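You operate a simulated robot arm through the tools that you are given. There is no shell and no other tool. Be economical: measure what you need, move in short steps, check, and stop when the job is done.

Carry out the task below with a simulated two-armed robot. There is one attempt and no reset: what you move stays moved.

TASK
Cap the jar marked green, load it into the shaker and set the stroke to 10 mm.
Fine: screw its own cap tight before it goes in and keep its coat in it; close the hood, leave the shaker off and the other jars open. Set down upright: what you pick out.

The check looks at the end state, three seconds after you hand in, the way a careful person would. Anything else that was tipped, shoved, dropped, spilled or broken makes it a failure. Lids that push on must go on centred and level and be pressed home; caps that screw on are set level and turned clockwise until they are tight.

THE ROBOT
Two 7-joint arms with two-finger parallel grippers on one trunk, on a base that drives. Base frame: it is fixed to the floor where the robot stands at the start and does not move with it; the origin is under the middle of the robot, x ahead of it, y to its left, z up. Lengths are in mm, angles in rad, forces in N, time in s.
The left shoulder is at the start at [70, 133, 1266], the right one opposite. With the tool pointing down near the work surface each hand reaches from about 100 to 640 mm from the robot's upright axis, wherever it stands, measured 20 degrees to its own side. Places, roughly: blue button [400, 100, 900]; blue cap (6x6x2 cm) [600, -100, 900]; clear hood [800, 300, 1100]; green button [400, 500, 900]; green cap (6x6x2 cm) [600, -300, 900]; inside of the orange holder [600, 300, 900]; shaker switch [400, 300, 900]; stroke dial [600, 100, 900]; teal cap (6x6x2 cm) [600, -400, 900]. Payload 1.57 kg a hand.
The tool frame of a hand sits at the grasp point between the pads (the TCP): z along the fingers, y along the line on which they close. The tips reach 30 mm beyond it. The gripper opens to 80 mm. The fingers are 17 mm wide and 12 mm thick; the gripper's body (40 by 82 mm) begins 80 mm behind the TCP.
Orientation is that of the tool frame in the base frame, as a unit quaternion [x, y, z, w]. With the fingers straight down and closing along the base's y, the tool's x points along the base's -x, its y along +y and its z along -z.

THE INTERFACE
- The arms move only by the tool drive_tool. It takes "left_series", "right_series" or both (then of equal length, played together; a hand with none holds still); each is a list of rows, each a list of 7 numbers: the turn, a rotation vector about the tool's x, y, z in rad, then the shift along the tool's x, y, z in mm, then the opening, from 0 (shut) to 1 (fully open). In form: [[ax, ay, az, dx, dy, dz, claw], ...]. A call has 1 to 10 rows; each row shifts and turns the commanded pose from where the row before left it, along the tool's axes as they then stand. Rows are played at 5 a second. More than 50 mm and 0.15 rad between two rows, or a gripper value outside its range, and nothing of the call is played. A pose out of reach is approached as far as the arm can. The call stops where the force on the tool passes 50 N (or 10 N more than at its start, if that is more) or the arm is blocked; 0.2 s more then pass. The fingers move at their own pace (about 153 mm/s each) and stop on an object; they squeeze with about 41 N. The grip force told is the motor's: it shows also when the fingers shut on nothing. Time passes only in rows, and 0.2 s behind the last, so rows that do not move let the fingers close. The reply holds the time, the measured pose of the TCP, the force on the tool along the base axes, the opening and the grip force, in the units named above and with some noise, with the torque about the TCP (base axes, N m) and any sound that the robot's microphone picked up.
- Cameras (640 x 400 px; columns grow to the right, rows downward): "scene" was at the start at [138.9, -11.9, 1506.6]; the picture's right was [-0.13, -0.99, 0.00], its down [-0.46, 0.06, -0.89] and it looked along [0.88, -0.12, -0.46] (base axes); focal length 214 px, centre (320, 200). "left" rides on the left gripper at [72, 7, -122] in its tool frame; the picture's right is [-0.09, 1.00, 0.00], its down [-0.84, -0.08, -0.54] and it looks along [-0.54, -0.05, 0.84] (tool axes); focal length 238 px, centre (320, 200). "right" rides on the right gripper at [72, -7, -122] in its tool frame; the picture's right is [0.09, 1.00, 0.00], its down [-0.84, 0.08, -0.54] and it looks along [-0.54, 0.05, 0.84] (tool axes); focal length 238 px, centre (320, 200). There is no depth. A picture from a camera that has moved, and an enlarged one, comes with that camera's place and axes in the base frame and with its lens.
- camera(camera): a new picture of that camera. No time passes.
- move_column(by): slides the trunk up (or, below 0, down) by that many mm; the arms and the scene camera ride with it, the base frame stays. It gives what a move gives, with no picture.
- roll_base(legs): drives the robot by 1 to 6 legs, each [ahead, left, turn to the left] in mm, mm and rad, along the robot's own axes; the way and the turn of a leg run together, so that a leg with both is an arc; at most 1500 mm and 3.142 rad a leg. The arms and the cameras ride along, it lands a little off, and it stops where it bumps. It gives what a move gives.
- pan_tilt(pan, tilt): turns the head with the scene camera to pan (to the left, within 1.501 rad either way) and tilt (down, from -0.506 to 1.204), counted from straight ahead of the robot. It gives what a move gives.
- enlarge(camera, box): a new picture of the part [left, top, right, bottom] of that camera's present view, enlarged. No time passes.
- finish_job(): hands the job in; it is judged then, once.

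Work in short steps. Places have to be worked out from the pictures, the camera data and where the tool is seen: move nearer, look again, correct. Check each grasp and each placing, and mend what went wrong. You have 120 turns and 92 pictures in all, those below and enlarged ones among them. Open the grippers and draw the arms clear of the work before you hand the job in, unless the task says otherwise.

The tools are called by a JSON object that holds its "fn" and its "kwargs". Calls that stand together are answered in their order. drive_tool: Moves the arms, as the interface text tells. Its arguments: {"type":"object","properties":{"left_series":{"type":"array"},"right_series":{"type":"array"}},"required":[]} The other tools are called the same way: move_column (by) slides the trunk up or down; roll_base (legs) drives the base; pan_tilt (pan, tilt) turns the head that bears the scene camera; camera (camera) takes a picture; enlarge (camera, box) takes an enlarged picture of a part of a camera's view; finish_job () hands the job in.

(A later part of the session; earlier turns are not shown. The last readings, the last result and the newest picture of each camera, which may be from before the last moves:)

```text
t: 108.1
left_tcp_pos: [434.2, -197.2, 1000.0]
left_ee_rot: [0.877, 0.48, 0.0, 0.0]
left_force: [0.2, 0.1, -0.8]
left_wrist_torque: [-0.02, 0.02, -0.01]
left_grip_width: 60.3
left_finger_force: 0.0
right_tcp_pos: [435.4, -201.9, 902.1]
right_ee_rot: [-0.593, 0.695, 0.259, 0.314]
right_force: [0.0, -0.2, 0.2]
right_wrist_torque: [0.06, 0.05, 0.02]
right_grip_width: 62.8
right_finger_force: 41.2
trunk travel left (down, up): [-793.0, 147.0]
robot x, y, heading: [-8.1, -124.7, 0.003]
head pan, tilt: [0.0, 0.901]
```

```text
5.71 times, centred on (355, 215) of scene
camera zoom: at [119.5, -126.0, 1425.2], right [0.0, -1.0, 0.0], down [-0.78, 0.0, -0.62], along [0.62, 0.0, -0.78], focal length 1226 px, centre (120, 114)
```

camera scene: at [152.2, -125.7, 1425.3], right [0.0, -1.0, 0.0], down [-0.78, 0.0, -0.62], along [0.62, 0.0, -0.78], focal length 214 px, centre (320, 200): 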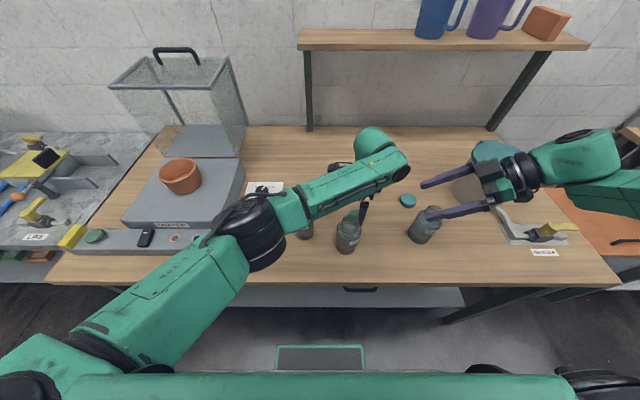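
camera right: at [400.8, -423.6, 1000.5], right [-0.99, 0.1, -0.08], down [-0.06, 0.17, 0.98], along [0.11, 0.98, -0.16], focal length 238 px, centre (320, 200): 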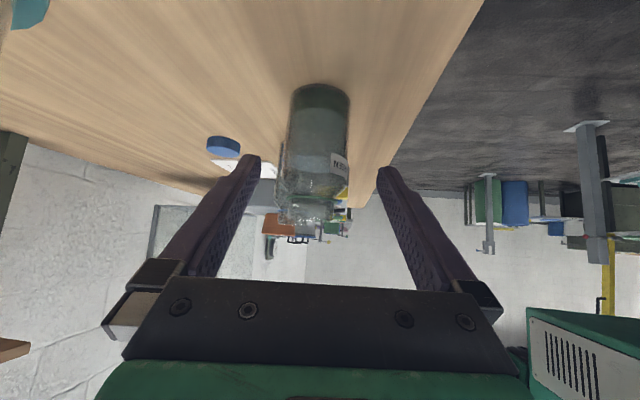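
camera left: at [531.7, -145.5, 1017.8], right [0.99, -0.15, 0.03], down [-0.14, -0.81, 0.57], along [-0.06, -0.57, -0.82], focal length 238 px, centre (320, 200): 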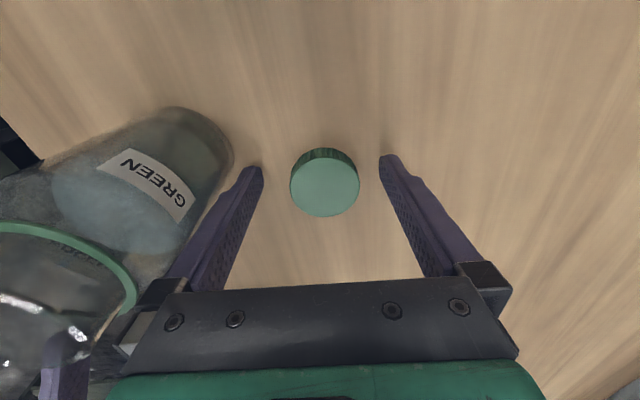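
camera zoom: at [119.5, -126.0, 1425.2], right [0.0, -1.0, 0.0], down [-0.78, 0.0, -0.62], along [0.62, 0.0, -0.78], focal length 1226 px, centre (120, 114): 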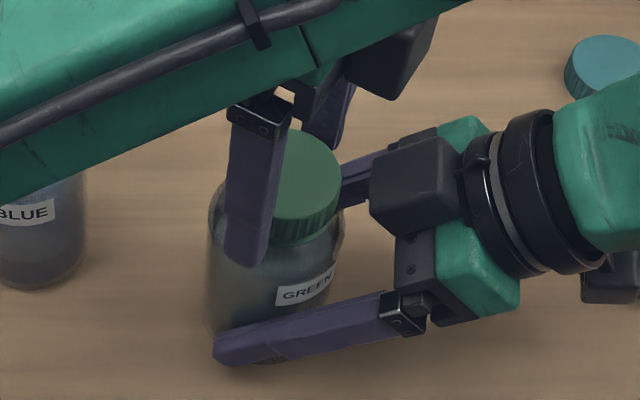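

The cap is level and close to the collar. I continue with two more strokes and watch for the torque to rise.

{"fn": "drive_tool", "kwargs": {"left_series": [[0, 0, 0, 0.8, 1.2, 0, 0.75], [0, 0, -0.14, 0, 0, 0, 0.75], [0, 0, -0.14, 0, 0, 0, 0.75], [0, 0, -0.14, 0, 0, 0, 0.75], [0, 0, -0.14, 0, 0, 0, 0.75], [0, 0, -0.14, 0, 0, 0, 0.75], [0, 0, -0.14, 0, 0, 0, 0.75], [0, 0, -0.14, 0, 0, 0, 0.75], [0, 0, -0.14, 0, 0, 0, 0.75]]}}

{"fn": "drive_tool", "kwargs": {"left_series": [[0, 0, 0, 0, 0, 0, 0.4], [0, 0, 0, 0, 0, 0.2, 0.4], [0, 0, 0.15, 0, 0, 0.1, 0.4], [0, 0, 0.15, 0, 0, 0.1, 0.4], [0, 0, 0.15, 0, 0, 0.1, 0.4], [0, 0, 0.15, 0, 0, 0.1, 0.4], [0, 0, 0.15, 0, 0, 0.1, 0.4], [0, 0, 0.15, 0, 0, 0.1, 0.4], [0, 0, 0.15, 0, 0, 0.1, 0.4], [0, 0, 0.15, 0, 0, 0.1, 0.4]]}}

{"fn": "drive_tool", "kwargs": {"left_series": [[0, 0, 0, 0, 0, 0, 0.75], [0, 0, -0.14, 0, 0, 0, 0.75], [0, 0, -0.14, 0, 0, 0, 0.75], [0, 0, -0.14, 0, 0, 0, 0.75], [0, 0, -0.14, 0, 0, 0, 0.75], [0, 0, -0.14, 0, 0, 0, 0.75], [0, 0, -0.14, 0, 0, 0, 0.75], [0, 0, -0.14, 0, 0, 0, 0.75], [0, 0, -0.14, 0, 0, 0, 0.75]]}}

{"fn": "drive_tool", "kwargs": {"left_series": [[0, 0, 0, 0, 0, 0, 0.4], [0, 0, 0, 0, 0, 0.2, 0.4], [0, 0, 0.15, 0, 0, 0.1, 0.4], [0, 0, 0.15, 0, 0, 0.1, 0.4], [0, 0, 0.15, 0, 0, 0.1, 0.4], [0, 0, 0.15, 0, 0, 0.1, 0.4], [0, 0, 0.15, 0, 0, 0.1, 0.4], [0, 0, 0.15, 0, 0, 0.1, 0.4], [0, 0, 0.15, 0, 0, 0.1, 0.4], [0, 0, 0.15, 0, 0, 0.1, 0.4]]}}

```text
t: 110.1
left_tcp_pos: [434.8, -198.2, 1000.8]
left_ee_rot: [0.487, 0.873, 0.001, 0.0]
left_force: [-0.8, -0.2, -0.7]
left_wrist_torque: [-0.01, 0.03, -0.01]
left_grip_width: 59.9
left_finger_force: 0.0
right_tcp_pos: [435.9, -201.7, 901.8]
right_ee_rot: [-0.593, 0.694, 0.26, 0.315]
right_force: [1.3, -0.9, 0.7]
right_wrist_torque: [0.05, 0.07, -0.01]
right_grip_width: 63.1
right_finger_force: 40.9
trunk travel left (down, up): [-793.0, 147.0]
robot x, y, heading: [-0.3, -126.2, 0.001]
head pan, tilt: [0.0, 0.901]
```

```text
t: 112.3
left_tcp_pos: [435.2, -198.6, 999.0]
left_ee_rot: [0.896, 0.443, 0.001, 0.0]
left_force: [-7.1, 3.1, 0.6]
left_wrist_torque: [0.59, -0.26, 0.03]
left_grip_width: 49.1
left_finger_force: 41.5
right_tcp_pos: [434.4, -201.1, 902.0]
right_ee_rot: [-0.592, 0.695, 0.258, 0.316]
right_force: [6.2, -3.3, -0.2]
right_wrist_torque: [-0.17, 1.14, -0.04]
right_grip_width: 63.0
right_finger_force: 40.7
trunk travel left (down, up): [-793.0, 147.0]
robot x, y, heading: [-5.2, -127.5, 0.002]
head pan, tilt: [0.0, 0.901]
```

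```text
t: 114.3
left_tcp_pos: [436.7, -197.7, 999.0]
left_ee_rot: [0.521, 0.853, 0.001, 0.0]
left_force: [0.6, -0.6, 0.0]
left_wrist_torque: [0.02, -0.01, -0.02]
left_grip_width: 60.1
left_finger_force: 0.1
right_tcp_pos: [434.9, -201.0, 902.3]
right_ee_rot: [-0.593, 0.694, 0.26, 0.314]
right_force: [0.2, 0.2, -0.2]
right_wrist_torque: [0.06, 0.07, -0.01]
right_grip_width: 63.0
right_finger_force: 41.2
trunk travel left (down, up): [-793.0, 147.0]
robot x, y, heading: [-4.4, -125.2, 0.001]
head pan, tilt: [0.0, 0.901]
```

```text
t: 116.5
left_tcp_pos: [436.0, -197.1, 997.3]
left_ee_rot: [0.912, 0.41, 0.0, 0.0]
left_force: [4.0, -2.3, 0.0]
left_wrist_torque: [-0.1, -0.15, 1.37]
left_grip_width: 47.7
left_finger_force: 41.2
right_tcp_pos: [435.5, -201.6, 902.1]
right_ee_rot: [-0.594, 0.694, 0.26, 0.314]
right_force: [-4.0, 2.3, 0.1]
right_wrist_torque: [-0.02, -0.16, -1.31]
right_grip_width: 62.4
right_finger_force: 41.0
trunk travel left (down, up): [-793.0, 147.0]
robot x, y, heading: [-8.0, -123.5, 0.004]
head pan, tilt: [0.0, 0.901]
```

The torque jumped to 1.37 N·m, so the cap is tightening. I turn a little further to confirm it's tight.

{"fn": "drive_tool", "kwargs": {"left_series": [[0, 0, 0.1, 0, 0, 0, 0.4], [0, 0, 0.1, 0, 0, 0, 0.4], [0, 0, 0, 0, 0, 0, 0.4]]}}

```text
t: 117.3
left_tcp_pos: [437.1, -197.0, 998.0]
left_ee_rot: [0.949, 0.315, 0.001, -0.001]
left_force: [-1.4, 7.0, -0.2]
left_wrist_torque: [0.21, -0.39, 0.5]
left_grip_width: 47.8
left_finger_force: 41.0
right_tcp_pos: [434.8, -201.7, 902.0]
right_ee_rot: [-0.592, 0.695, 0.259, 0.315]
right_force: [0.2, -7.5, -0.6]
right_wrist_torque: [0.57, 0.64, -0.42]
right_grip_width: 63.2
right_finger_force: 41.1
trunk travel left (down, up): [-793.0, 147.0]
robot x, y, heading: [-4.5, -127.6, 0.004]
head pan, tilt: [0.0, 0.901]
```

It slipped at the limit. I regrip once more and check that the torque builds at once.

{"fn": "drive_tool", "kwargs": {"left_series": [[0, 0, 0, 0, 0, 0, 0.75], [0, 0, -0.15, 0, 0, 0, 0.75], [0, 0, -0.15, 0, 0, 0, 0.75], [0, 0, -0.15, 0, 0, 0, 0.75], [0, 0, -0.15, 0, 0, 0, 0.75], [0, 0, -0.15, 0, 0, 0, 0.75], [0, 0, -0.15, 0, 0, 0, 0.75], [0, 0, -0.15, 0, 0, 0, 0.75], [0, 0, 0, 0, 0, 0, 0.75]]}}

{"fn": "drive_tool", "kwargs": {"left_series": [[0, 0, 0, 0, 0, 0, 0.4], [0, 0, 0, 0, 0, 0, 0.4], [0, 0, 0.1, 0, 0, 0, 0.4], [0, 0, 0.1, 0, 0, 0, 0.4], [0, 0, 0, 0, 0, 0, 0.4]]}}

{"fn": "drive_tool", "kwargs": {"left_series": [[0, 0, 0.08, 0, 0, 0, 0.4], [0, 0, 0.08, 0, 0, 0, 0.4], [0, 0, 0, 0, 0, 0, 0.4]]}}

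```text
t: 119.3
left_tcp_pos: [435.5, -197.7, 997.2]
left_ee_rot: [0.661, 0.75, 0.002, 0.0]
left_force: [0.0, -0.5, 0.5]
left_wrist_torque: [-0.01, -0.02, -0.01]
left_grip_width: 60.0
left_finger_force: 0.1
right_tcp_pos: [435.2, -201.7, 902.9]
right_ee_rot: [-0.592, 0.695, 0.259, 0.315]
right_force: [0.9, 0.1, 0.5]
right_wrist_torque: [0.07, -0.01, 0.03]
right_grip_width: 63.0
right_finger_force: 40.8
trunk travel left (down, up): [-793.0, 147.0]
robot x, y, heading: [-6.7, -130.2, 0.005]
head pan, tilt: [0.0, 0.901]
```

```text
t: 120.5
left_tcp_pos: [435.7, -196.9, 996.7]
left_ee_rot: [0.735, 0.678, 0.001, 0.0]
left_force: [0.4, 0.3, -2.9]
left_wrist_torque: [-0.12, -0.1, 0.48]
left_grip_width: 50.4
left_finger_force: 41.1
right_tcp_pos: [436.2, -202.0, 901.7]
right_ee_rot: [-0.593, 0.694, 0.26, 0.315]
right_force: [0.9, -1.4, 1.8]
right_wrist_torque: [0.13, 0.24, -0.44]
right_grip_width: 62.1
right_finger_force: 41.4
trunk travel left (down, up): [-793.0, 147.0]
robot x, y, heading: [-7.3, -127.8, 0.007]
head pan, tilt: [0.0, 0.901]
```

```text
t: 121.3
left_tcp_pos: [436.6, -198.3, 998.4]
left_ee_rot: [0.787, 0.617, -0.001, 0.0]
left_force: [-6.1, -2.3, -0.1]
left_wrist_torque: [-0.08, 0.1, 0.39]
left_grip_width: 48.3
left_finger_force: 40.9
right_tcp_pos: [435.9, -202.2, 902.2]
right_ee_rot: [-0.593, 0.694, 0.259, 0.316]
right_force: [5.5, 2.0, 0.5]
right_wrist_torque: [-0.04, 0.49, -0.47]
right_grip_width: 62.0
right_finger_force: 40.8
trunk travel left (down, up): [-793.0, 147.0]
robot x, y, heading: [-4.1, -126.6, -0.002]
head pan, tilt: [0.0, 0.901]
```

I look at the cap seating.

{"fn": "drive_tool", "kwargs": {"left_series": [[0, 0, 0, 0, 0, 0, 0.75], [0, 0, 0, 0, 0, 0, 0.75]]}}

{"fn": "enlarge", "kwargs": {"camera": "left", "box": [240, 90, 400, 230]}}

```text
t: 121.9
left_tcp_pos: [434.3, -197.6, 997.5]
left_ee_rot: [0.786, 0.618, 0.001, 0.001]
left_force: [0.0, 0.0, 0.3]
left_wrist_torque: [-0.02, 0.01, -0.02]
left_grip_width: 60.0
left_finger_force: 0.0
right_tcp_pos: [435.6, -201.0, 901.9]
right_ee_rot: [-0.593, 0.694, 0.259, 0.314]
right_force: [0.9, 0.4, 1.1]
right_wrist_torque: [0.14, 0.01, -0.01]
right_grip_width: 62.1
right_finger_force: 41.4
trunk travel left (down, up): [-793.0, 147.0]
robot x, y, heading: [-7.6, -128.0, 0.007]
head pan, tilt: [0.0, 0.901]
```

```text
2.86 times, centred on (320, 160) of left
camera zoom: at [458.7, -129.7, 1119.1], right [0.95, -0.32, 0.0], down [-0.27, -0.8, 0.54], along [-0.17, -0.51, -0.84], focal length 681 px, centre (320, 314)
```

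zoom: 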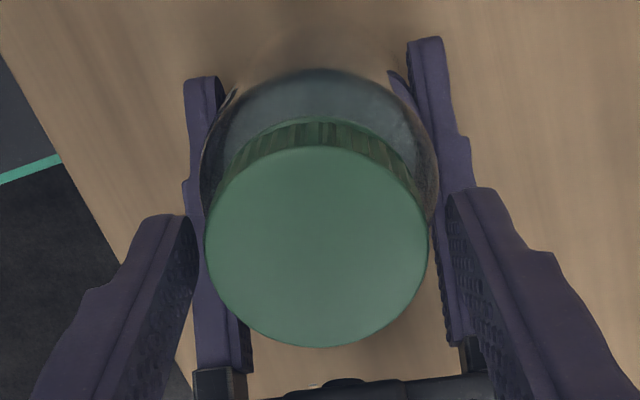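

The collar is covered and the label has turned away, so the jar turned in the right grip at 1.4 N·m: the cap is tight. Now I grip the cap with the left hand and release and retract the right.

{"fn": "drive_tool", "kwargs": {"left_series": [[0, 0, 0, 2, 0, 0, 0.75], [0, 0, 0, 0, 0, 0, 0.4], [0, 0, 0, 0, 0, 0, 0.4], [0, 0, 0, 0, 0, 0, 0.4]]}}

{"fn": "drive_tool", "kwargs": {"right_series": [[0, 0, 0, 0, 0, 0, 1], [0, 0, 0, 0, 0, 0, 1], [0, 0, 0, 0, 0, -30, 1], [0, 0, 0, 0, 0, -35, 1], [0, 0, 0, 0, 0, -35, 1], [0, 0, 0, 0, 0, -35, 1], [0, 0, 0, 0, 0, -35, 1], [0, 0, 0, 0, 0, 0, 1]]}}

{"fn": "drive_tool", "kwargs": {"left_series": [[0, 0, 0, 0, 0, -10, 0.4], [0, 0, 0, 0, 0, -20, 0.4], [0, 0, 0, 0, 0, -30, 0.4], [0, 0, 0, 0, 0, -40, 0.4], [0, 0, 0, 0, 0, 0, 0.4]]}}

{"fn": "camera", "kwargs": {"camera": "scene"}}

```text
t: 122.9
left_tcp_pos: [435.5, -197.3, 998.7]
left_ee_rot: [0.786, 0.618, 0.0, -0.001]
left_force: [-3.9, -3.5, 0.8]
left_wrist_torque: [-0.1, -0.02, 0.01]
left_grip_width: 47.7
left_finger_force: 40.9
right_tcp_pos: [434.6, -202.3, 901.9]
right_ee_rot: [-0.593, 0.694, 0.26, 0.315]
right_force: [2.5, 2.1, -0.7]
right_wrist_torque: [0.03, 0.29, 0.02]
right_grip_width: 62.0
right_finger_force: 40.9
trunk travel left (down, up): [-793.0, 147.0]
robot x, y, heading: [-4.4, -128.3, 0.004]
head pan, tilt: [0.0, 0.901]
```

```text
t: 124.7
left_tcp_pos: [435.1, -197.5, 997.6]
left_ee_rot: [0.786, 0.618, 0.0, 0.0]
left_force: [-0.7, -1.1, 0.6]
left_wrist_torque: [-0.04, 0.14, -0.02]
left_grip_width: 47.4
left_finger_force: 40.9
right_tcp_pos: [411.5, -325.0, 1014.8]
right_ee_rot: [-0.592, 0.695, 0.259, 0.315]
right_force: [0.7, 0.3, 0.1]
right_wrist_torque: [-0.01, 0.0, 0.02]
right_grip_width: 80.3
right_finger_force: 0.1
trunk travel left (down, up): [-793.0, 147.0]
robot x, y, heading: [-5.6, -124.1, 0.003]
head pan, tilt: [0.0, 0.901]
```

```text
t: 125.9
left_tcp_pos: [434.8, -194.3, 1097.4]
left_ee_rot: [0.786, 0.618, 0.0, -0.001]
left_force: [0.2, 0.8, -3.2]
left_wrist_torque: [-0.03, 0.05, -0.02]
left_grip_width: 47.8
left_finger_force: 41.1
right_tcp_pos: [411.7, -325.0, 1014.0]
right_ee_rot: [-0.593, 0.695, 0.259, 0.314]
right_force: [0.2, 0.3, 0.2]
right_wrist_torque: [0.0, 0.0, 0.04]
right_grip_width: 79.8
right_finger_force: 0.1
trunk travel left (down, up): [-793.0, 147.0]
robot x, y, heading: [-5.2, -126.2, 0.002]
head pan, tilt: [0.0, 0.901]
```

```text
17 pictures are left
camera scene: at [119.9, -126.1, 1425.2], right [0.0, -1.0, 0.0], down [-0.78, 0.0, -0.62], along [0.62, 0.0, -0.78], focal length 214 px, centre (320, 200)
```

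scene: 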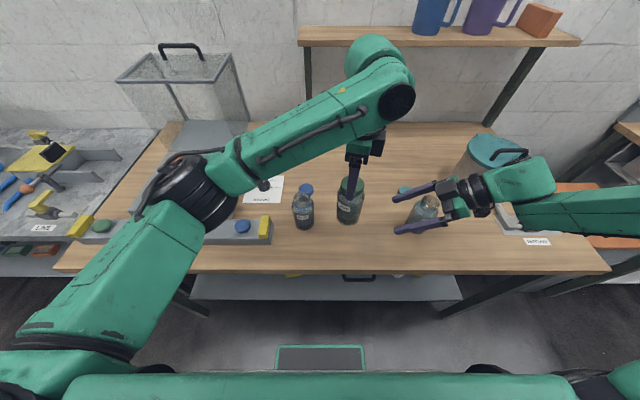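

The capped jar hangs securely from the left hand. I raise the trunk 100 mm, yaw the left hand back to its natural angle, and drive toward the shaker.

{"fn": "move_column", "kwargs": {"by": 100}}

{"fn": "drive_tool", "kwargs": {"left_series": [[0, 0, -0.15, 0, 0, 0, 0.4], [0, 0, -0.15, 0, 0, 0, 0.4], [0, 0, -0.15, 0, 0, 0, 0.4], [0, 0, -0.15, 0, 0, 0, 0.4], [0, 0, -0.15, 0, 0, 0, 0.4], [0, 0, -0.15, 0, 0, 0, 0.4], [0, 0, -0.15, 0, 0, 0, 0.4], [0, 0, -0.15, 0, 0, 0, 0.4], [0, 0, -0.15, 0, 0, 0, 0.4], [0, 0, -0.15, 0, 0, 0, 0.4]]}}

{"fn": "drive_tool", "kwargs": {"left_series": [[0, 0, -0.15, 0, 20, 0, 0.4], [0, 0, -0.15, 0, 20, 0, 0.4], [0, 0, 0, 0, 20, 0, 0.4], [0, 0, 0, 0, 20, 0, 0.4], [0, 0, 0, 0, 20, 0, 0.4], [0, 0, 0, 0, 0, 0, 0.4]]}}

{"fn": "roll_base", "kwargs": {"legs": [[0, 300, 0]]}}

```text
t: 127.2
left_tcp_pos: [435.2, -195.4, 1198.0]
left_ee_rot: [0.786, 0.618, 0.0, -0.001]
left_force: [-0.2, 0.5, -3.0]
left_wrist_torque: [-0.03, 0.0, -0.02]
left_grip_width: 47.8
left_finger_force: 40.5
right_tcp_pos: [411.3, -324.3, 1114.4]
right_ee_rot: [-0.593, 0.695, 0.26, 0.314]
right_force: [-1.1, -0.2, 0.5]
right_wrist_torque: [-0.02, 0.0, -0.01]
right_grip_width: 79.8
right_finger_force: 0.2
trunk travel left (down, up): [-893.0, 47.0]
robot x, y, heading: [-7.8, -122.9, 0.004]
head pan, tilt: [0.0, 0.901]
```

```text
t: 129.4
left_tcp_pos: [435.2, -194.2, 1197.7]
left_ee_rot: [0.153, 0.988, 0.001, -0.001]
left_force: [-0.1, 1.3, -3.6]
left_wrist_torque: [-0.03, 0.04, -0.01]
left_grip_width: 47.9
left_finger_force: 41.1
right_tcp_pos: [412.7, -325.3, 1115.6]
right_ee_rot: [-0.593, 0.695, 0.259, 0.315]
right_force: [-0.1, 0.1, -0.1]
right_wrist_torque: [0.02, 0.01, 0.0]
right_grip_width: 80.1
right_finger_force: 0.1
trunk travel left (down, up): [-893.0, 47.0]
robot x, y, heading: [-7.5, -126.9, 0.002]
head pan, tilt: [0.0, 0.901]
```

```text
t: 130.8
left_tcp_pos: [443.1, -97.8, 1199.8]
left_ee_rot: [0.005, 1.0, 0.001, 0.0]
left_force: [-0.5, 0.0, -4.2]
left_wrist_torque: [0.01, 0.05, 0.0]
left_grip_width: 47.4
left_finger_force: 41.2
right_tcp_pos: [412.1, -324.2, 1115.2]
right_ee_rot: [-0.592, 0.695, 0.259, 0.314]
right_force: [-0.4, 0.3, -0.1]
right_wrist_torque: [0.0, 0.0, 0.0]
right_grip_width: 79.9
right_finger_force: 0.1
trunk travel left (down, up): [-893.0, 47.0]
robot x, y, heading: [-4.7, -124.6, 0.006]
head pan, tilt: [0.0, 0.901]
```

```text
t: 132.9
left_tcp_pos: [443.5, 208.8, 1198.9]
left_ee_rot: [0.007, 1.0, 0.002, 0.0]
left_force: [0.0, 0.6, -3.4]
left_wrist_torque: [0.03, 0.01, 0.0]
left_grip_width: 48.0
left_finger_force: 41.2
right_tcp_pos: [410.3, -18.9, 1114.6]
right_ee_rot: [-0.591, 0.695, 0.26, 0.315]
right_force: [0.8, -0.9, 0.8]
right_wrist_torque: [0.03, -0.01, 0.02]
right_grip_width: 79.9
right_finger_force: 0.0
trunk travel left (down, up): [-893.0, 47.0]
robot x, y, heading: [-4.2, 182.6, 0.003]
head pan, tilt: [0.0, 0.901]
```

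I drive ahead 100 mm, then look with both cameras to locate the holder.

{"fn": "roll_base", "kwargs": {"legs": [[100, 0, 0]]}}

{"fn": "drive_tool", "kwargs": {"left_series": [[0, 0, 0, 0, 0, 0, 0.4]]}}

{"fn": "camera", "kwargs": {"camera": "left"}}

{"fn": "camera", "kwargs": {"camera": "scene"}}

```text
t: 134.0
left_tcp_pos: [538.2, 211.8, 1200.9]
left_ee_rot: [0.006, 1.0, 0.001, 0.003]
left_force: [-0.7, 0.3, -3.0]
left_wrist_torque: [-0.01, -0.05, 0.01]
left_grip_width: 47.7
left_finger_force: 41.3
right_tcp_pos: [506.4, -15.7, 1116.7]
right_ee_rot: [-0.593, 0.694, 0.258, 0.317]
right_force: [-1.0, 0.3, -0.5]
right_wrist_torque: [-0.01, -0.02, -0.02]
right_grip_width: 79.9
right_finger_force: 0.0
trunk travel left (down, up): [-893.0, 47.0]
robot x, y, heading: [94.3, 180.0, -0.003]
head pan, tilt: [0.0, 0.901]
```

```text
t: 134.4
left_tcp_pos: [542.9, 211.6, 1198.6]
left_ee_rot: [0.006, 1.0, 0.0, 0.0]
left_force: [0.5, 0.5, -3.7]
left_wrist_torque: [-0.02, -0.01, 0.02]
left_grip_width: 47.7
left_finger_force: 41.3
right_tcp_pos: [511.9, -15.4, 1114.8]
right_ee_rot: [-0.592, 0.696, 0.259, 0.315]
right_force: [-0.1, 0.6, -0.8]
right_wrist_torque: [-0.02, -0.03, -0.01]
right_grip_width: 79.9
right_finger_force: 0.0
trunk travel left (down, up): [-893.0, 47.0]
robot x, y, heading: [95.8, 184.0, -0.005]
head pan, tilt: [0.0, 0.901]
```

```text
16 pictures are left
camera left: at [472.5, 220.1, 1320.1], right [0.1, 0.99, 0.0], down [0.84, -0.09, 0.54], along [0.54, -0.06, -0.84], focal length 238 px, centre (320, 200)
```

left: 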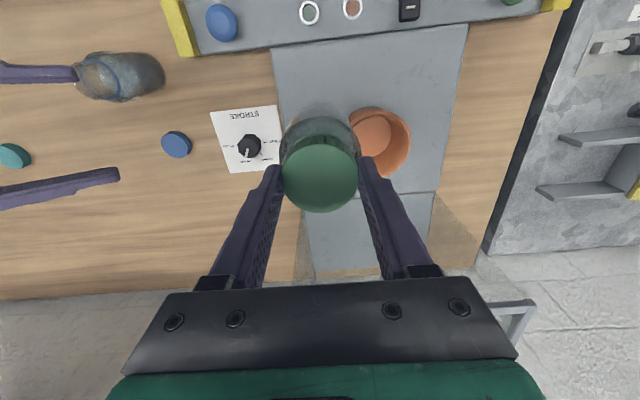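

```text
15 pictures are left
camera scene: at [220.2, 184.4, 1525.2], right [0.0, -1.0, 0.0], down [-0.78, 0.0, -0.62], along [0.62, 0.0, -0.78], focal length 214 px, centre (320, 200)
```

scene: 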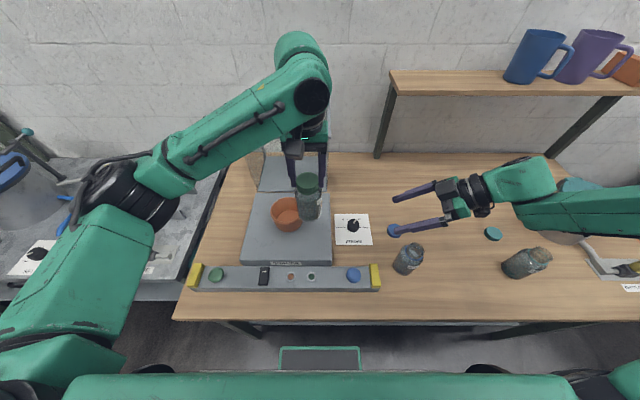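

I zoom the scene camera on the holder to fix its position and height.

{"fn": "enlarge", "kwargs": {"camera": "scene", "box": [225, 160, 385, 300]}}

{"fn": "enlarge", "kwargs": {"camera": "left", "box": [200, 60, 440, 220]}}

```text
2.86 times, centred on (305, 230) of scene
camera zoom: at [220.2, 184.4, 1525.2], right [0.0, -1.0, 0.0], down [-0.78, 0.0, -0.62], along [0.62, 0.0, -0.78], focal length 613 px, centre (363, 114)
```

zoom: 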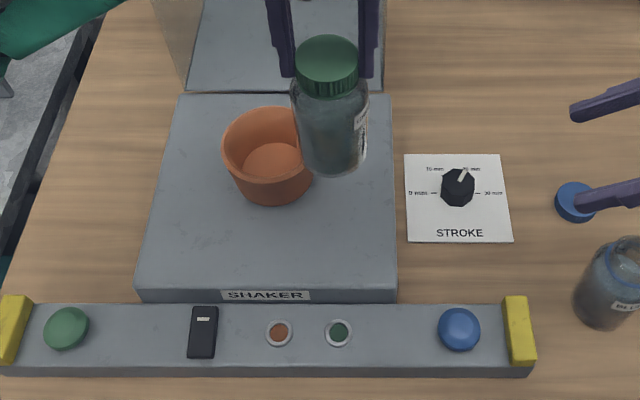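

```text
2.50 times, centred on (320, 140) of left
camera zoom: at [472.5, 220.1, 1320.1], right [0.1, 0.99, 0.0], down [0.84, -0.09, 0.54], along [0.54, -0.06, -0.84], focal length 596 px, centre (320, 350)
```

zoom: 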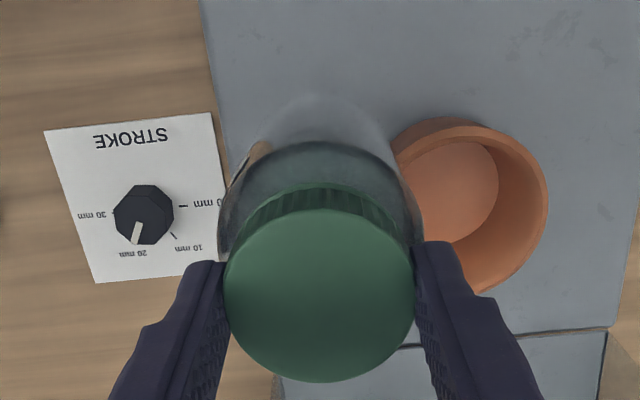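

Triangulating the plate edges gives plate top z≈940, holder rim z≈995 and centre about (599, 288). I move the jar above the holder.

{"fn": "drive_tool", "kwargs": {"left_series": [[0, 0, 0, -14, 19, 0, 0.4], [0, 0, 0, -14, 19, 0, 0.4], [0, 0, 0, -14, 19, 0, 0.4], [0, 0, 0, -14, 19, 0, 0.4], [0, 0, 0, 0, 0, 0, 0.4]]}}

{"fn": "enlarge", "kwargs": {"camera": "scene", "box": [225, 140, 365, 260]}}

{"fn": "enlarge", "kwargs": {"camera": "left", "box": [230, 40, 410, 220]}}

```text
t: 135.6
left_tcp_pos: [600.7, 287.3, 1196.3]
left_ee_rot: [0.006, 1.0, 0.0, 0.0]
left_force: [-0.1, 0.0, -2.9]
left_wrist_torque: [0.02, 0.02, 0.03]
left_grip_width: 47.9
left_finger_force: 40.8
right_tcp_pos: [512.3, -15.7, 1113.5]
right_ee_rot: [-0.592, 0.695, 0.26, 0.314]
right_force: [-0.4, -0.5, -0.9]
right_wrist_torque: [0.01, -0.01, -0.01]
right_grip_width: 79.9
right_finger_force: 0.1
trunk travel left (down, up): [-893.0, 47.0]
robot x, y, heading: [94.3, 187.6, 0.003]
head pan, tilt: [0.0, 0.901]
```

```text
3.33 times, centred on (295, 200) of scene
camera zoom: at [220.6, 184.4, 1525.2], right [0.0, -1.0, 0.0], down [-0.78, 0.0, -0.62], along [0.62, 0.0, -0.78], focal length 715 px, centre (403, 200)
```

zoom: 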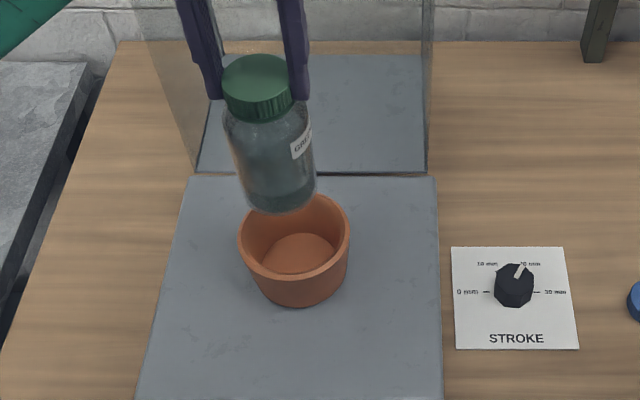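

```text
2.22 times, centred on (320, 130) of left
camera zoom: at [529.2, 295.8, 1317.9], right [0.1, 0.99, 0.0], down [0.84, -0.09, 0.54], along [0.54, -0.06, -0.84], focal length 530 px, centre (320, 356)
```

zoom: 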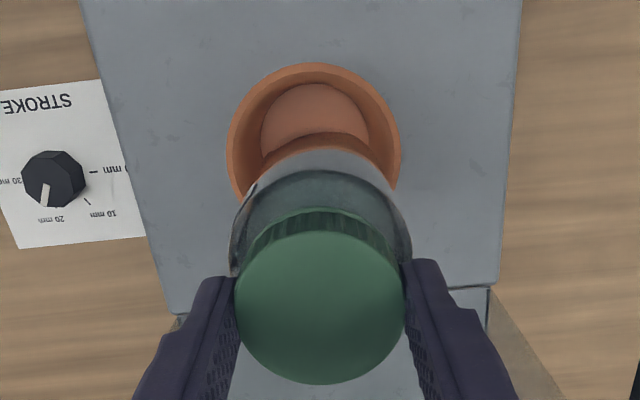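

The holder is at about (597, 284.5), nearly beneath the jar. I nudge by (-2, -3) mm and lower the jar into it.

{"fn": "drive_tool", "kwargs": {"left_series": [[0, 0, 0, 2.5, -3, 0, 0.4], [0, 0, 0, 0, 0, 25, 0.4], [0, 0, 0, 0, 0, 25, 0.4], [0, 0, 0, 0, 0, 20, 0.4], [0, 0, 0, 0, 0, 15, 0.4], [0, 0, 0, 0, 0, 0, 0.4]]}}

{"fn": "drive_tool", "kwargs": {"left_series": [[0, 0, 0, 0, 0, 8, 0.4], [0, 0, 0, 0, 0, 5, 0.4], [0, 0, 0, 0, 0, 4, 0.4], [0, 0, 0, 0, 0, 3, 0.4], [0, 0, 0, 0, 0, 0, 0.4]]}}

```text
t: 137.0
left_tcp_pos: [595.4, 283.5, 1112.8]
left_ee_rot: [0.006, 1.0, 0.001, 0.0]
left_force: [-0.2, -0.2, -3.8]
left_wrist_torque: [0.01, -0.01, 0.0]
left_grip_width: 47.7
left_finger_force: 41.2
right_tcp_pos: [513.4, -15.1, 1114.0]
right_ee_rot: [-0.592, 0.695, 0.259, 0.315]
right_force: [0.1, 0.3, 0.1]
right_wrist_torque: [-0.01, -0.02, 0.02]
right_grip_width: 79.7
right_finger_force: 0.0
trunk travel left (down, up): [-893.0, 47.0]
robot x, y, heading: [95.7, 186.6, 0.001]
head pan, tilt: [0.0, 0.901]
```

```text
t: 138.2
left_tcp_pos: [597.9, 283.7, 1094.7]
left_ee_rot: [0.007, 1.0, -0.001, 0.001]
left_force: [0.1, -1.1, -3.1]
left_wrist_torque: [-0.02, -0.04, 0.02]
left_grip_width: 47.8
left_finger_force: 41.0
right_tcp_pos: [512.4, -16.1, 1113.6]
right_ee_rot: [-0.592, 0.695, 0.259, 0.315]
right_force: [-0.3, -0.9, -0.5]
right_wrist_torque: [0.01, -0.02, 0.01]
right_grip_width: 79.9
right_finger_force: 0.1
trunk travel left (down, up): [-893.0, 47.0]
robot x, y, heading: [95.1, 180.4, 0.003]
head pan, tilt: [0.0, 0.901]
```

Still hanging free at 1094.7. I keep lowering gently until it's supported.

{"fn": "drive_tool", "kwargs": {"left_series": [[0, 0, 0, 0, 0, 3, 0.4], [0, 0, 0, 0, 0, 3, 0.4], [0, 0, 0, 0, 0, 3, 0.4], [0, 0, 0, 0, 0, 2, 0.4], [0, 0, 0, 0, 0, 0, 0.4]]}}

```text
t: 139.4
left_tcp_pos: [598.1, 283.8, 1085.7]
left_ee_rot: [0.007, 1.0, 0.0, 0.002]
left_force: [2.9, 0.6, 12.3]
left_wrist_torque: [0.03, -0.04, -0.04]
left_grip_width: 47.6
left_finger_force: 41.3
right_tcp_pos: [510.7, -16.4, 1114.0]
right_ee_rot: [-0.593, 0.695, 0.259, 0.315]
right_force: [0.7, -0.4, 0.3]
right_wrist_torque: [-0.01, 0.0, 0.03]
right_grip_width: 80.1
right_finger_force: 0.1
trunk travel left (down, up): [-893.0, 47.0]
robot x, y, heading: [96.1, 182.4, 0.003]
head pan, tilt: [0.0, 0.901]
```

It bottomed at the predicted height. I release, lift clear, and look.

{"fn": "drive_tool", "kwargs": {"left_series": [[0, 0, 0, 0, 0, -1, 0.4], [0, 0, 0, 0, 0, 0, 0.85], [0, 0, 0, 0, 0, 0, 0.85], [0, 0, 0, 0, 0, -20, 0.85], [0, 0, 0, 0, 0, -40, 0.85], [0, 0, 0, 0, 0, -40, 0.85], [0, 0, 0, 0, 0, -30, 0.85], [0, 0, 0, 0, 0, 0, 0.85]]}}

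{"fn": "camera", "kwargs": {"camera": "scene"}}

```text
t: 141.2
left_tcp_pos: [598.9, 285.4, 1216.4]
left_ee_rot: [0.006, 1.0, 0.0, 0.001]
left_force: [-0.9, 0.0, 0.3]
left_wrist_torque: [0.01, 0.0, 0.03]
left_grip_width: 67.9
left_finger_force: 0.0
right_tcp_pos: [510.9, -14.5, 1114.3]
right_ee_rot: [-0.592, 0.695, 0.259, 0.315]
right_force: [0.6, -0.7, 0.0]
right_wrist_torque: [0.02, -0.01, 0.0]
right_grip_width: 79.9
right_finger_force: 0.1
trunk travel left (down, up): [-893.0, 47.0]
robot x, y, heading: [92.7, 183.6, -0.002]
head pan, tilt: [0.0, 0.901]
```

```text
10 pictures are left
camera scene: at [219.6, 184.3, 1525.3], right [0.0, -1.0, 0.0], down [-0.78, 0.0, -0.62], along [0.62, 0.0, -0.78], focal length 214 px, centre (320, 200)
```

scene: 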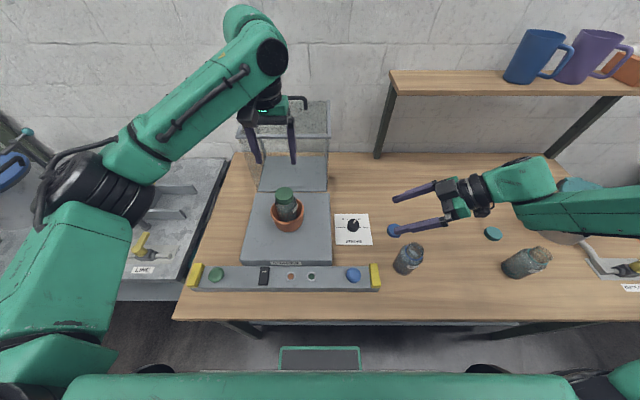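

The jar stands upright in the holder. Next the dial: knob at about (614, 71.5), pointer at 20 mm; 10 mm is 60° counterclockwise. I shift the base right, lower the trunk, and bring the left hand above the knob.

{"fn": "roll_base", "kwargs": {"legs": [[10, -110, 0]]}}

{"fn": "move_column", "kwargs": {"by": -54}}

{"fn": "drive_tool", "kwargs": {"left_series": [[0, 0, 0, 0, -26, 0, 1], [0, 0, 0, 0, -26, 0, 1], [0, 0, 0, 0, -26, 0, 1], [0, 0, 0, 0, -24, 20, 1], [0, 0, 0, 0, 0, 40, 1], [0, 0, 0, 0, 0, 40, 1], [0, 0, 0, 0, 0, 40, 1], [0, 0, 0, 0, 0, 30, 1], [0, 0, 0, 0, 0, 0, 1]]}}

{"fn": "camera", "kwargs": {"camera": "left"}}

```text
t: 142.4
left_tcp_pos: [608.6, 183.7, 1214.4]
left_ee_rot: [0.005, 1.0, -0.002, 0.001]
left_force: [0.0, -0.4, -0.5]
left_wrist_torque: [-0.04, -0.02, 0.07]
left_grip_width: 68.1
left_finger_force: 0.0
right_tcp_pos: [522.2, -116.5, 1116.4]
right_ee_rot: [-0.594, 0.694, 0.258, 0.314]
right_force: [0.1, 0.2, -0.6]
right_wrist_torque: [-0.04, 0.0, 0.0]
right_grip_width: 80.0
right_finger_force: 0.1
trunk travel left (down, up): [-893.0, 47.0]
robot x, y, heading: [105.4, 77.0, 0.001]
head pan, tilt: [0.0, 0.901]
```

```text
t: 143.4
left_tcp_pos: [609.2, 179.6, 1162.2]
left_ee_rot: [0.005, 1.0, 0.001, 0.001]
left_force: [1.0, 0.0, -0.4]
left_wrist_torque: [-0.01, -0.05, -0.03]
left_grip_width: 68.0
left_finger_force: 0.1
right_tcp_pos: [521.9, -121.5, 1060.7]
right_ee_rot: [-0.593, 0.694, 0.26, 0.315]
right_force: [-0.3, -0.2, -0.2]
right_wrist_torque: [0.02, -0.03, -0.02]
right_grip_width: 79.7
right_finger_force: 0.1
trunk travel left (down, up): [-839.0, 101.0]
robot x, y, heading: [104.4, 78.3, 0.004]
head pan, tilt: [0.0, 0.901]
```

```text
t: 145.4
left_tcp_pos: [606.0, 79.6, 992.0]
left_ee_rot: [0.004, 1.0, 0.001, 0.001]
left_force: [0.4, 0.1, 0.0]
left_wrist_torque: [0.03, 0.01, 0.02]
left_grip_width: 80.2
left_finger_force: 0.1
right_tcp_pos: [522.5, -121.3, 1060.8]
right_ee_rot: [-0.594, 0.694, 0.259, 0.314]
right_force: [0.2, -0.2, -0.5]
right_wrist_torque: [0.0, 0.01, -0.01]
right_grip_width: 80.0
right_finger_force: 0.1
trunk travel left (down, up): [-839.0, 101.0]
robot x, y, heading: [108.4, 78.2, 0.009]
head pan, tilt: [0.0, 0.901]
```

```text
9 pictures are left
camera left: at [534.0, 86.6, 1114.0], right [0.1, 0.99, 0.0], down [0.84, -0.09, 0.54], along [0.54, -0.05, -0.84], focal length 238 px, centre (320, 200)
```

left: 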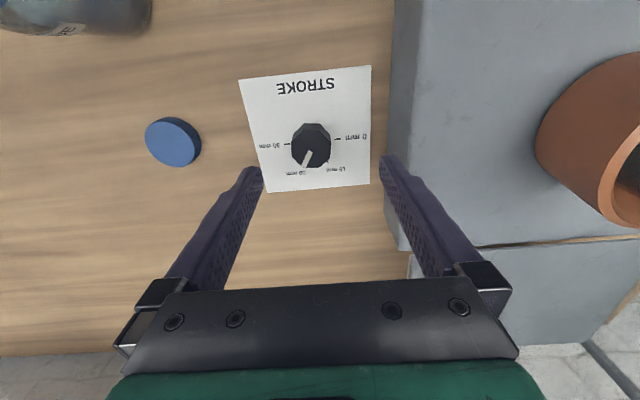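

Knob confirmed at (614.4, 71). I descend around it, grip, and turn 60° counterclockwise (tool -z rotation).

{"fn": "drive_tool", "kwargs": {"left_series": [[0, 0, 0, -8.4, -8.6, 0, 0.8], [0, 0, 0, 0, 0, 35, 0.8], [0, 0, 0, 0, 0, 35, 0.8], [0, 0, 0, 0, 0, 15, 0.8], [0, 0, 0, 0, 0, 7, 0.8], [0, 0, 0, 0, 0, 0, 0.8], [0, 0, 0, 0, 0, 0, 0.3], [0, 0, 0, 0, 0, 0, 0.3], [0, 0, 0, 0, 0, 0, 0.3]]}}

```text
t: 147.4
left_tcp_pos: [618.1, 68.2, 901.0]
left_ee_rot: [0.006, 1.0, -0.001, 0.001]
left_force: [0.8, -6.2, -1.9]
left_wrist_torque: [-0.47, -0.34, -0.03]
left_grip_width: 40.1
left_finger_force: 45.3
right_tcp_pos: [521.9, -122.2, 1060.2]
right_ee_rot: [-0.593, 0.694, 0.261, 0.314]
right_force: [-0.2, -1.0, 0.2]
right_wrist_torque: [0.03, -0.01, -0.01]
right_grip_width: 80.0
right_finger_force: 0.1
trunk travel left (down, up): [-839.0, 101.0]
robot x, y, heading: [103.0, 79.4, 0.002]
head pan, tilt: [0.0, 0.901]
```

Knob gripped (40 mm). I turn it 60° counterclockwise.

{"fn": "drive_tool", "kwargs": {"left_series": [[0, 0, -0.15, 0, 0, 0, 0.3], [0, 0, -0.15, 0, 0, 0, 0.3], [0, 0, -0.15, 0, 0, 0, 0.3], [0, 0, -0.15, 0, 0, 0, 0.3], [0, 0, -0.15, 0, 0, 0, 0.3], [0, 0, -0.15, 0, 0, 0, 0.3], [0, 0, -0.147, 0, 0, 0, 0.3], [0, 0, 0, 0, 0, 0, 0.3]]}}

{"fn": "drive_tool", "kwargs": {"left_series": [[0, 0, 0, 0, 0, 0, 0.8], [0, 0, 0, 0, 0, 0, 0.8], [0, 0, 0, 0, 0, -40, 0.8], [0, 0, 0, 0, 0, -40, 0.8], [0, 0, 0, 0, 0, 0, 0.8]]}}

{"fn": "enlarge", "kwargs": {"camera": "left", "box": [220, 60, 420, 220]}}

```text
t: 149.2
left_tcp_pos: [624.0, 78.1, 896.7]
left_ee_rot: [-0.504, 0.864, 0.008, 0.01]
left_force: [10.4, -37.2, 8.5]
left_wrist_torque: [-1.18, -0.92, 0.24]
left_grip_width: 38.3
left_finger_force: 44.4
right_tcp_pos: [522.7, -129.3, 1058.0]
right_ee_rot: [-0.592, 0.693, 0.263, 0.316]
right_force: [0.4, 0.1, 0.3]
right_wrist_torque: [0.0, 0.02, 0.02]
right_grip_width: 80.0
right_finger_force: 0.0
trunk travel left (down, up): [-839.0, 101.0]
robot x, y, heading: [102.8, 77.3, 0.001]
head pan, tilt: [0.0, 0.901]
```

```text
t: 150.6
left_tcp_pos: [626.7, 106.1, 972.4]
left_ee_rot: [-0.517, 0.856, 0.021, 0.015]
left_force: [0.5, -0.5, -1.0]
left_wrist_torque: [-0.01, 0.0, 0.0]
left_grip_width: 64.1
left_finger_force: 0.1
right_tcp_pos: [521.8, -120.2, 1061.1]
right_ee_rot: [-0.594, 0.694, 0.26, 0.314]
right_force: [0.6, 0.2, 0.1]
right_wrist_torque: [0.0, 0.02, 0.03]
right_grip_width: 80.0
right_finger_force: 0.1
trunk travel left (down, up): [-839.0, 101.0]
robot x, y, heading: [102.7, 82.4, -0.002]
head pan, tilt: [0.0, 0.901]
stopped in row 5 (left hand): the arm was blocked; the commanded pose is now the measured one
```

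```text
2.50 times, centred on (320, 140) of left
camera zoom: at [587.0, 40.4, 1090.6], right [-0.84, 0.55, 0.03], down [0.46, 0.68, 0.58], along [0.3, 0.5, -0.82], focal length 596 px, centre (320, 350)
```

zoom: 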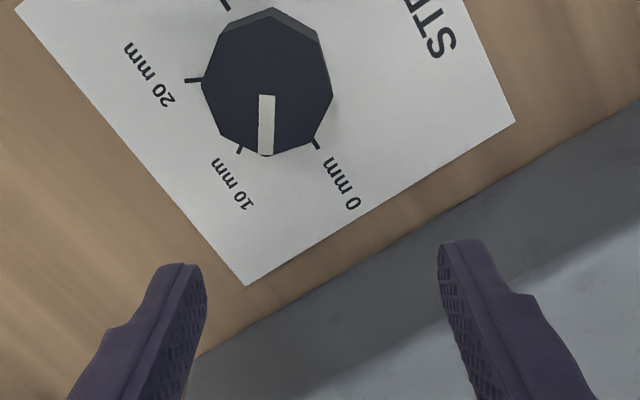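

The pointer now lies about 20° past 10 mm toward 0, and something blocked the left arm on the way up, probably the nearby right hand. I move the right hand away, level the left, yaw it back to about 15° ccw and re-centre above the knob.

{"fn": "drive_tool", "kwargs": {"right_series": [[0, 0, 0, 0, 0, -40, 1], [0, 0, 0, 0, 0, -40, 1], [0, 0, 0, 0, 0, -40, 1], [0, 0, 0, 0, 0, 0, 1]]}}

{"fn": "drive_tool", "kwargs": {"left_series": [[0.0233, 0.0443, 0, 0, 0, -10, 0.8], [0, 0, 0.15, 18, -2.5, 0, 0.8], [0, 0, 0.15, 0, 0, 0, 0.8], [0, 0, 0.15, 0, 0, 0, 0.8], [0, 0, 0.15, 0, 0, 0, 0.8], [0, 0, 0.15, 0, 0, 0, 0.8], [0, 0, 0.06, 0, 0, 0, 0.8], [0, 0, 0, 0, 0, 0, 0.8]]}}

```text
t: 151.6
left_tcp_pos: [625.9, 105.3, 971.6]
left_ee_rot: [-0.516, 0.856, 0.021, 0.014]
left_force: [0.0, -0.5, 0.5]
left_wrist_torque: [-0.02, 0.01, 0.01]
left_grip_width: 63.8
left_finger_force: 0.2
right_tcp_pos: [504.7, -208.3, 1139.7]
right_ee_rot: [-0.593, 0.694, 0.26, 0.314]
right_force: [0.0, -0.3, 0.5]
right_wrist_torque: [-0.02, 0.01, -0.02]
right_grip_width: 79.8
right_finger_force: 0.0
trunk travel left (down, up): [-839.0, 101.0]
robot x, y, heading: [105.3, 79.6, 0.003]
head pan, tilt: [0.0, 0.901]
```

```text
t: 153.6
left_tcp_pos: [627.5, 113.1, 978.5]
left_ee_rot: [-0.152, 0.988, 0.017, 0.008]
left_force: [-0.2, 0.0, 0.0]
left_wrist_torque: [-0.01, 0.01, -0.02]
left_grip_width: 64.1
left_finger_force: 0.1
right_tcp_pos: [504.7, -207.9, 1139.6]
right_ee_rot: [-0.593, 0.695, 0.259, 0.315]
right_force: [-0.4, 0.4, -0.4]
right_wrist_torque: [-0.03, -0.01, -0.01]
right_grip_width: 79.9
right_finger_force: 0.1
trunk travel left (down, up): [-839.0, 101.0]
robot x, y, heading: [103.3, 75.7, 0.001]
head pan, tilt: [0.0, 0.901]
stopped in row 8 (left hand): the arm was blocked; the commanded pose is now the measured one
```

Still blocked, so the left forearm may be touching something. I look at the scene.

{"fn": "camera", "kwargs": {"camera": "scene"}}

```text
7 pictures are left
camera scene: at [229.8, 78.0, 1471.3], right [0.0, -1.0, 0.0], down [-0.78, 0.0, -0.62], along [0.62, 0.0, -0.78], focal length 214 px, centre (320, 200)
```

scene: 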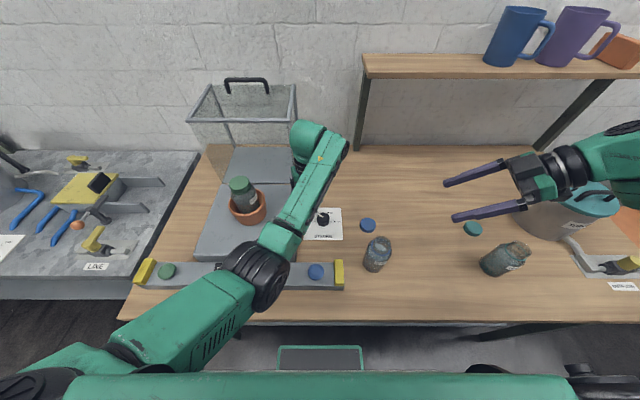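

I raise the left hand to free the arm and see how it follows.

{"fn": "drive_tool", "kwargs": {"left_series": [[0, 0, 0, 0, 0, -30, 0.8], [0, 0, 0, 0, 0, -40, 0.8], [0, 0, 0, 0, 0, -40, 0.8], [0, 0, 0, 0, 0, 0, 0.8]]}}

```text
t: 154.6
left_tcp_pos: [656.3, 101.5, 1076.0]
left_ee_rot: [-0.15, 0.989, 0.014, 0.005]
left_force: [0.3, -0.2, -0.3]
left_wrist_torque: [0.01, -0.01, 0.01]
left_grip_width: 64.1
left_finger_force: 0.1
left hand out of reach, approached as far as the arm can: row 2, 3
right_tcp_pos: [503.5, -207.2, 1139.5]
right_ee_rot: [-0.593, 0.694, 0.26, 0.314]
right_force: [0.6, -0.1, -0.6]
right_wrist_torque: [-0.02, 0.0, -0.01]
right_grip_width: 80.2
right_finger_force: 0.1
trunk travel left (down, up): [-839.0, 101.0]
robot x, y, heading: [106.0, 76.2, 0.002]
head pan, tilt: [0.0, 0.901]
```

The arm is in an awkward branch. I bring the hand back toward the robot to a comfortable place and straighten the orientation.

{"fn": "drive_tool", "kwargs": {"left_series": [[0, 0, 0, 25, 10, -10, 0.8], [0, 0, 0, 25, 10, -10, 0.8], [0, 0, 0.1, 25, 10, -10, 0.8], [0, 0, 0.1, 25, 10, -10, 0.8], [0, 0, 0.1, 25, 10, -10, 0.8], [0, 0, 0, 20, 0, -10, 0.8], [0, 0, 0, 0, 0, 0, 0.8]]}}

```text
t: 156.2
left_tcp_pos: [665.2, 100.6, 1100.0]
left_ee_rot: [-0.001, 1.0, 0.016, 0.002]
left_force: [-0.1, 1.1, -0.1]
left_wrist_torque: [-0.02, -0.01, -0.02]
left_grip_width: 63.9
left_finger_force: 0.0
left hand out of reach, approached as far as the arm can: row 1, 2, 3, 4, 5, 6
right_tcp_pos: [505.0, -207.4, 1140.0]
right_ee_rot: [-0.594, 0.694, 0.259, 0.314]
right_force: [-0.5, 0.0, 0.8]
right_wrist_torque: [0.03, 0.02, 0.03]
right_grip_width: 80.1
right_finger_force: 0.1
trunk travel left (down, up): [-839.0, 101.0]
robot x, y, heading: [103.6, 76.8, 0.001]
head pan, tilt: [0.0, 0.901]
```

Retracting isn't possible in this branch. I raise the hand high, where the arm has more freedom.

{"fn": "drive_tool", "kwargs": {"left_series": [[0, 0, 0, 0, 0, -40, 0.8], [0, 0, 0, 0, 0, -40, 0.8], [0, 0, 0, 0, 0, -40, 0.8], [0, 0, 0, 0, 0, -40, 0.8], [0, 0, 0, 0, 0, -40, 0.8], [0, 0, 0, 0, 0, 0, 0.8]]}}

```text
t: 157.6
left_tcp_pos: [658.7, 107.2, 1246.4]
left_ee_rot: [-0.001, 1.0, 0.016, 0.003]
left_force: [0.2, -0.4, -0.3]
left_wrist_torque: [-0.01, -0.01, 0.02]
left_grip_width: 64.0
left_finger_force: 0.1
left hand out of reach, approached as far as the arm can: row 1, 2, 4, 5
right_tcp_pos: [503.6, -207.5, 1139.1]
right_ee_rot: [-0.593, 0.694, 0.26, 0.315]
right_force: [-0.1, -0.3, 0.4]
right_wrist_torque: [0.0, 0.02, -0.01]
right_grip_width: 79.8
right_finger_force: 0.1
trunk travel left (down, up): [-839.0, 101.0]
robot x, y, heading: [105.5, 78.2, 0.007]
head pan, tilt: [0.0, 0.901]
```

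I try yawing the left hand clockwise to unwind the arm.

{"fn": "drive_tool", "kwargs": {"left_series": [[0, 0, 0.15, 0, 0, 0, 0.8], [0, 0, 0.15, 0, 0, 0, 0.8], [0, 0, 0.15, 0, 0, 0, 0.8], [0, 0, 0.15, 0, 0, 0, 0.8], [0, 0, 0.15, 0, 0, 0, 0.8], [0, 0, 0.15, 0, 0, 0, 0.8], [0, 0, 0, 0, 0, 0, 0.8]]}}

{"fn": "camera", "kwargs": {"camera": "scene"}}

```text
t: 159.2
left_tcp_pos: [659.5, 108.0, 1246.2]
left_ee_rot: [0.434, 0.901, 0.015, -0.005]
left_force: [0.2, 0.3, -0.3]
left_wrist_torque: [0.01, -0.02, -0.01]
left_grip_width: 63.6
left_finger_force: 0.0
right_tcp_pos: [503.9, -207.5, 1139.0]
right_ee_rot: [-0.593, 0.695, 0.259, 0.315]
right_force: [0.4, 0.0, -0.8]
right_wrist_torque: [-0.01, 0.0, 0.0]
right_grip_width: 80.1
right_finger_force: 0.1
trunk travel left (down, up): [-839.0, 101.0]
robot x, y, heading: [105.2, 74.2, -0.001]
head pan, tilt: [0.0, 0.901]
```

```text
6 pictures are left
camera scene: at [229.8, 77.9, 1471.3], right [0.0, -1.0, 0.0], down [-0.78, 0.0, -0.62], along [0.62, 0.0, -0.78], focal length 214 px, centre (320, 200)
```

scene: 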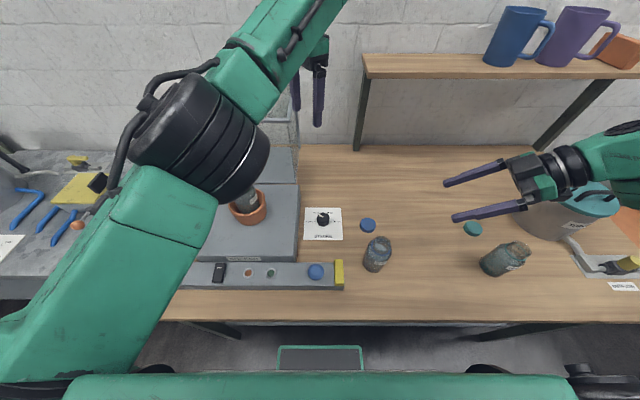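

The arm is free again. I level it, move over the knob, yaw to match the knob flats (30° cw), and descend partway.

{"fn": "drive_tool", "kwargs": {"left_series": [[0.0193, -0.0242, 0, 0, 0, 0, 0.8], [0, 0, 0, -0.4, -29, 0, 0.8], [0, 0, 0, -0.4, -29, 0, 0.8], [0, 0, -0.15, 0, 0, 0, 0.8], [0, 0, -0.15, 0, 0, 0, 0.8], [0, 0, -0.082, 0, 0, 20, 0.8], [0, 0, 0, 0, 0, 40, 0.8], [0, 0, 0, 0, 0, 40, 0.8], [0, 0, 0, 0, 0, 40, 0.8], [0, 0, 0, 0, 0, 40, 0.8]]}}

```text
t: 161.4
left_tcp_pos: [689.5, 105.4, 1082.5]
left_ee_rot: [0.255, 0.967, 0.001, 0.002]
left_force: [0.4, 0.0, -0.3]
left_wrist_torque: [-0.04, 0.01, 0.0]
left_grip_width: 64.2
left_finger_force: 0.1
left hand out of reach, approached as far as the arm can: row 2, 3, 6, 7, 8, 9, 10
right_tcp_pos: [505.3, -207.9, 1138.9]
right_ee_rot: [-0.593, 0.695, 0.259, 0.314]
right_force: [0.2, -0.6, 0.1]
right_wrist_torque: [0.01, 0.01, 0.05]
right_grip_width: 79.7
right_finger_force: 0.0
trunk travel left (down, up): [-839.0, 101.0]
robot x, y, heading: [106.5, 78.6, 0.004]
head pan, tilt: [0.0, 0.901]
```

The arm can't come closer in this branch, so I use the base instead: I drive back 75 mm and right 34 mm to put the hand over the knob, then lower.

{"fn": "roll_base", "kwargs": {"legs": [[-75, -34, 0]]}}

{"fn": "drive_tool", "kwargs": {"left_series": [[0, 0, 0, 0, 0, 40, 0.8], [0, 0, 0, 0, 0, 40, 0.8], [0, 0, 0, 0, 0, 30, 0.8], [0, 0, 0, 0, 0, 0, 0.8]]}}

```text
t: 162.4
left_tcp_pos: [616.3, 72.9, 1081.0]
left_ee_rot: [0.257, 0.966, 0.0, 0.0]
left_force: [0.3, 0.3, 0.3]
left_wrist_torque: [-0.03, 0.03, 0.01]
left_grip_width: 63.8
left_finger_force: 0.1
right_tcp_pos: [432.2, -240.2, 1137.9]
right_ee_rot: [-0.591, 0.697, 0.259, 0.314]
right_force: [0.3, -0.2, 0.1]
right_wrist_torque: [0.01, 0.04, 0.01]
right_grip_width: 79.7
right_finger_force: 0.1
trunk travel left (down, up): [-839.0, 101.0]
robot x, y, heading: [29.7, 41.8, 0.0]
head pan, tilt: [0.0, 0.901]
```

```text
t: 163.4
left_tcp_pos: [614.1, 73.9, 974.1]
left_ee_rot: [0.257, 0.967, 0.001, 0.002]
left_force: [0.0, 0.1, 0.5]
left_wrist_torque: [-0.02, -0.06, -0.02]
left_grip_width: 63.9
left_finger_force: 0.1
right_tcp_pos: [427.6, -242.0, 1139.3]
right_ee_rot: [-0.593, 0.695, 0.259, 0.315]
right_force: [0.2, -0.9, -0.5]
right_wrist_torque: [0.01, 0.02, -0.01]
right_grip_width: 80.2
right_finger_force: 0.0
trunk travel left (down, up): [-839.0, 101.0]
robot x, y, heading: [28.9, 50.2, -0.002]
head pan, tilt: [0.0, 0.901]
```

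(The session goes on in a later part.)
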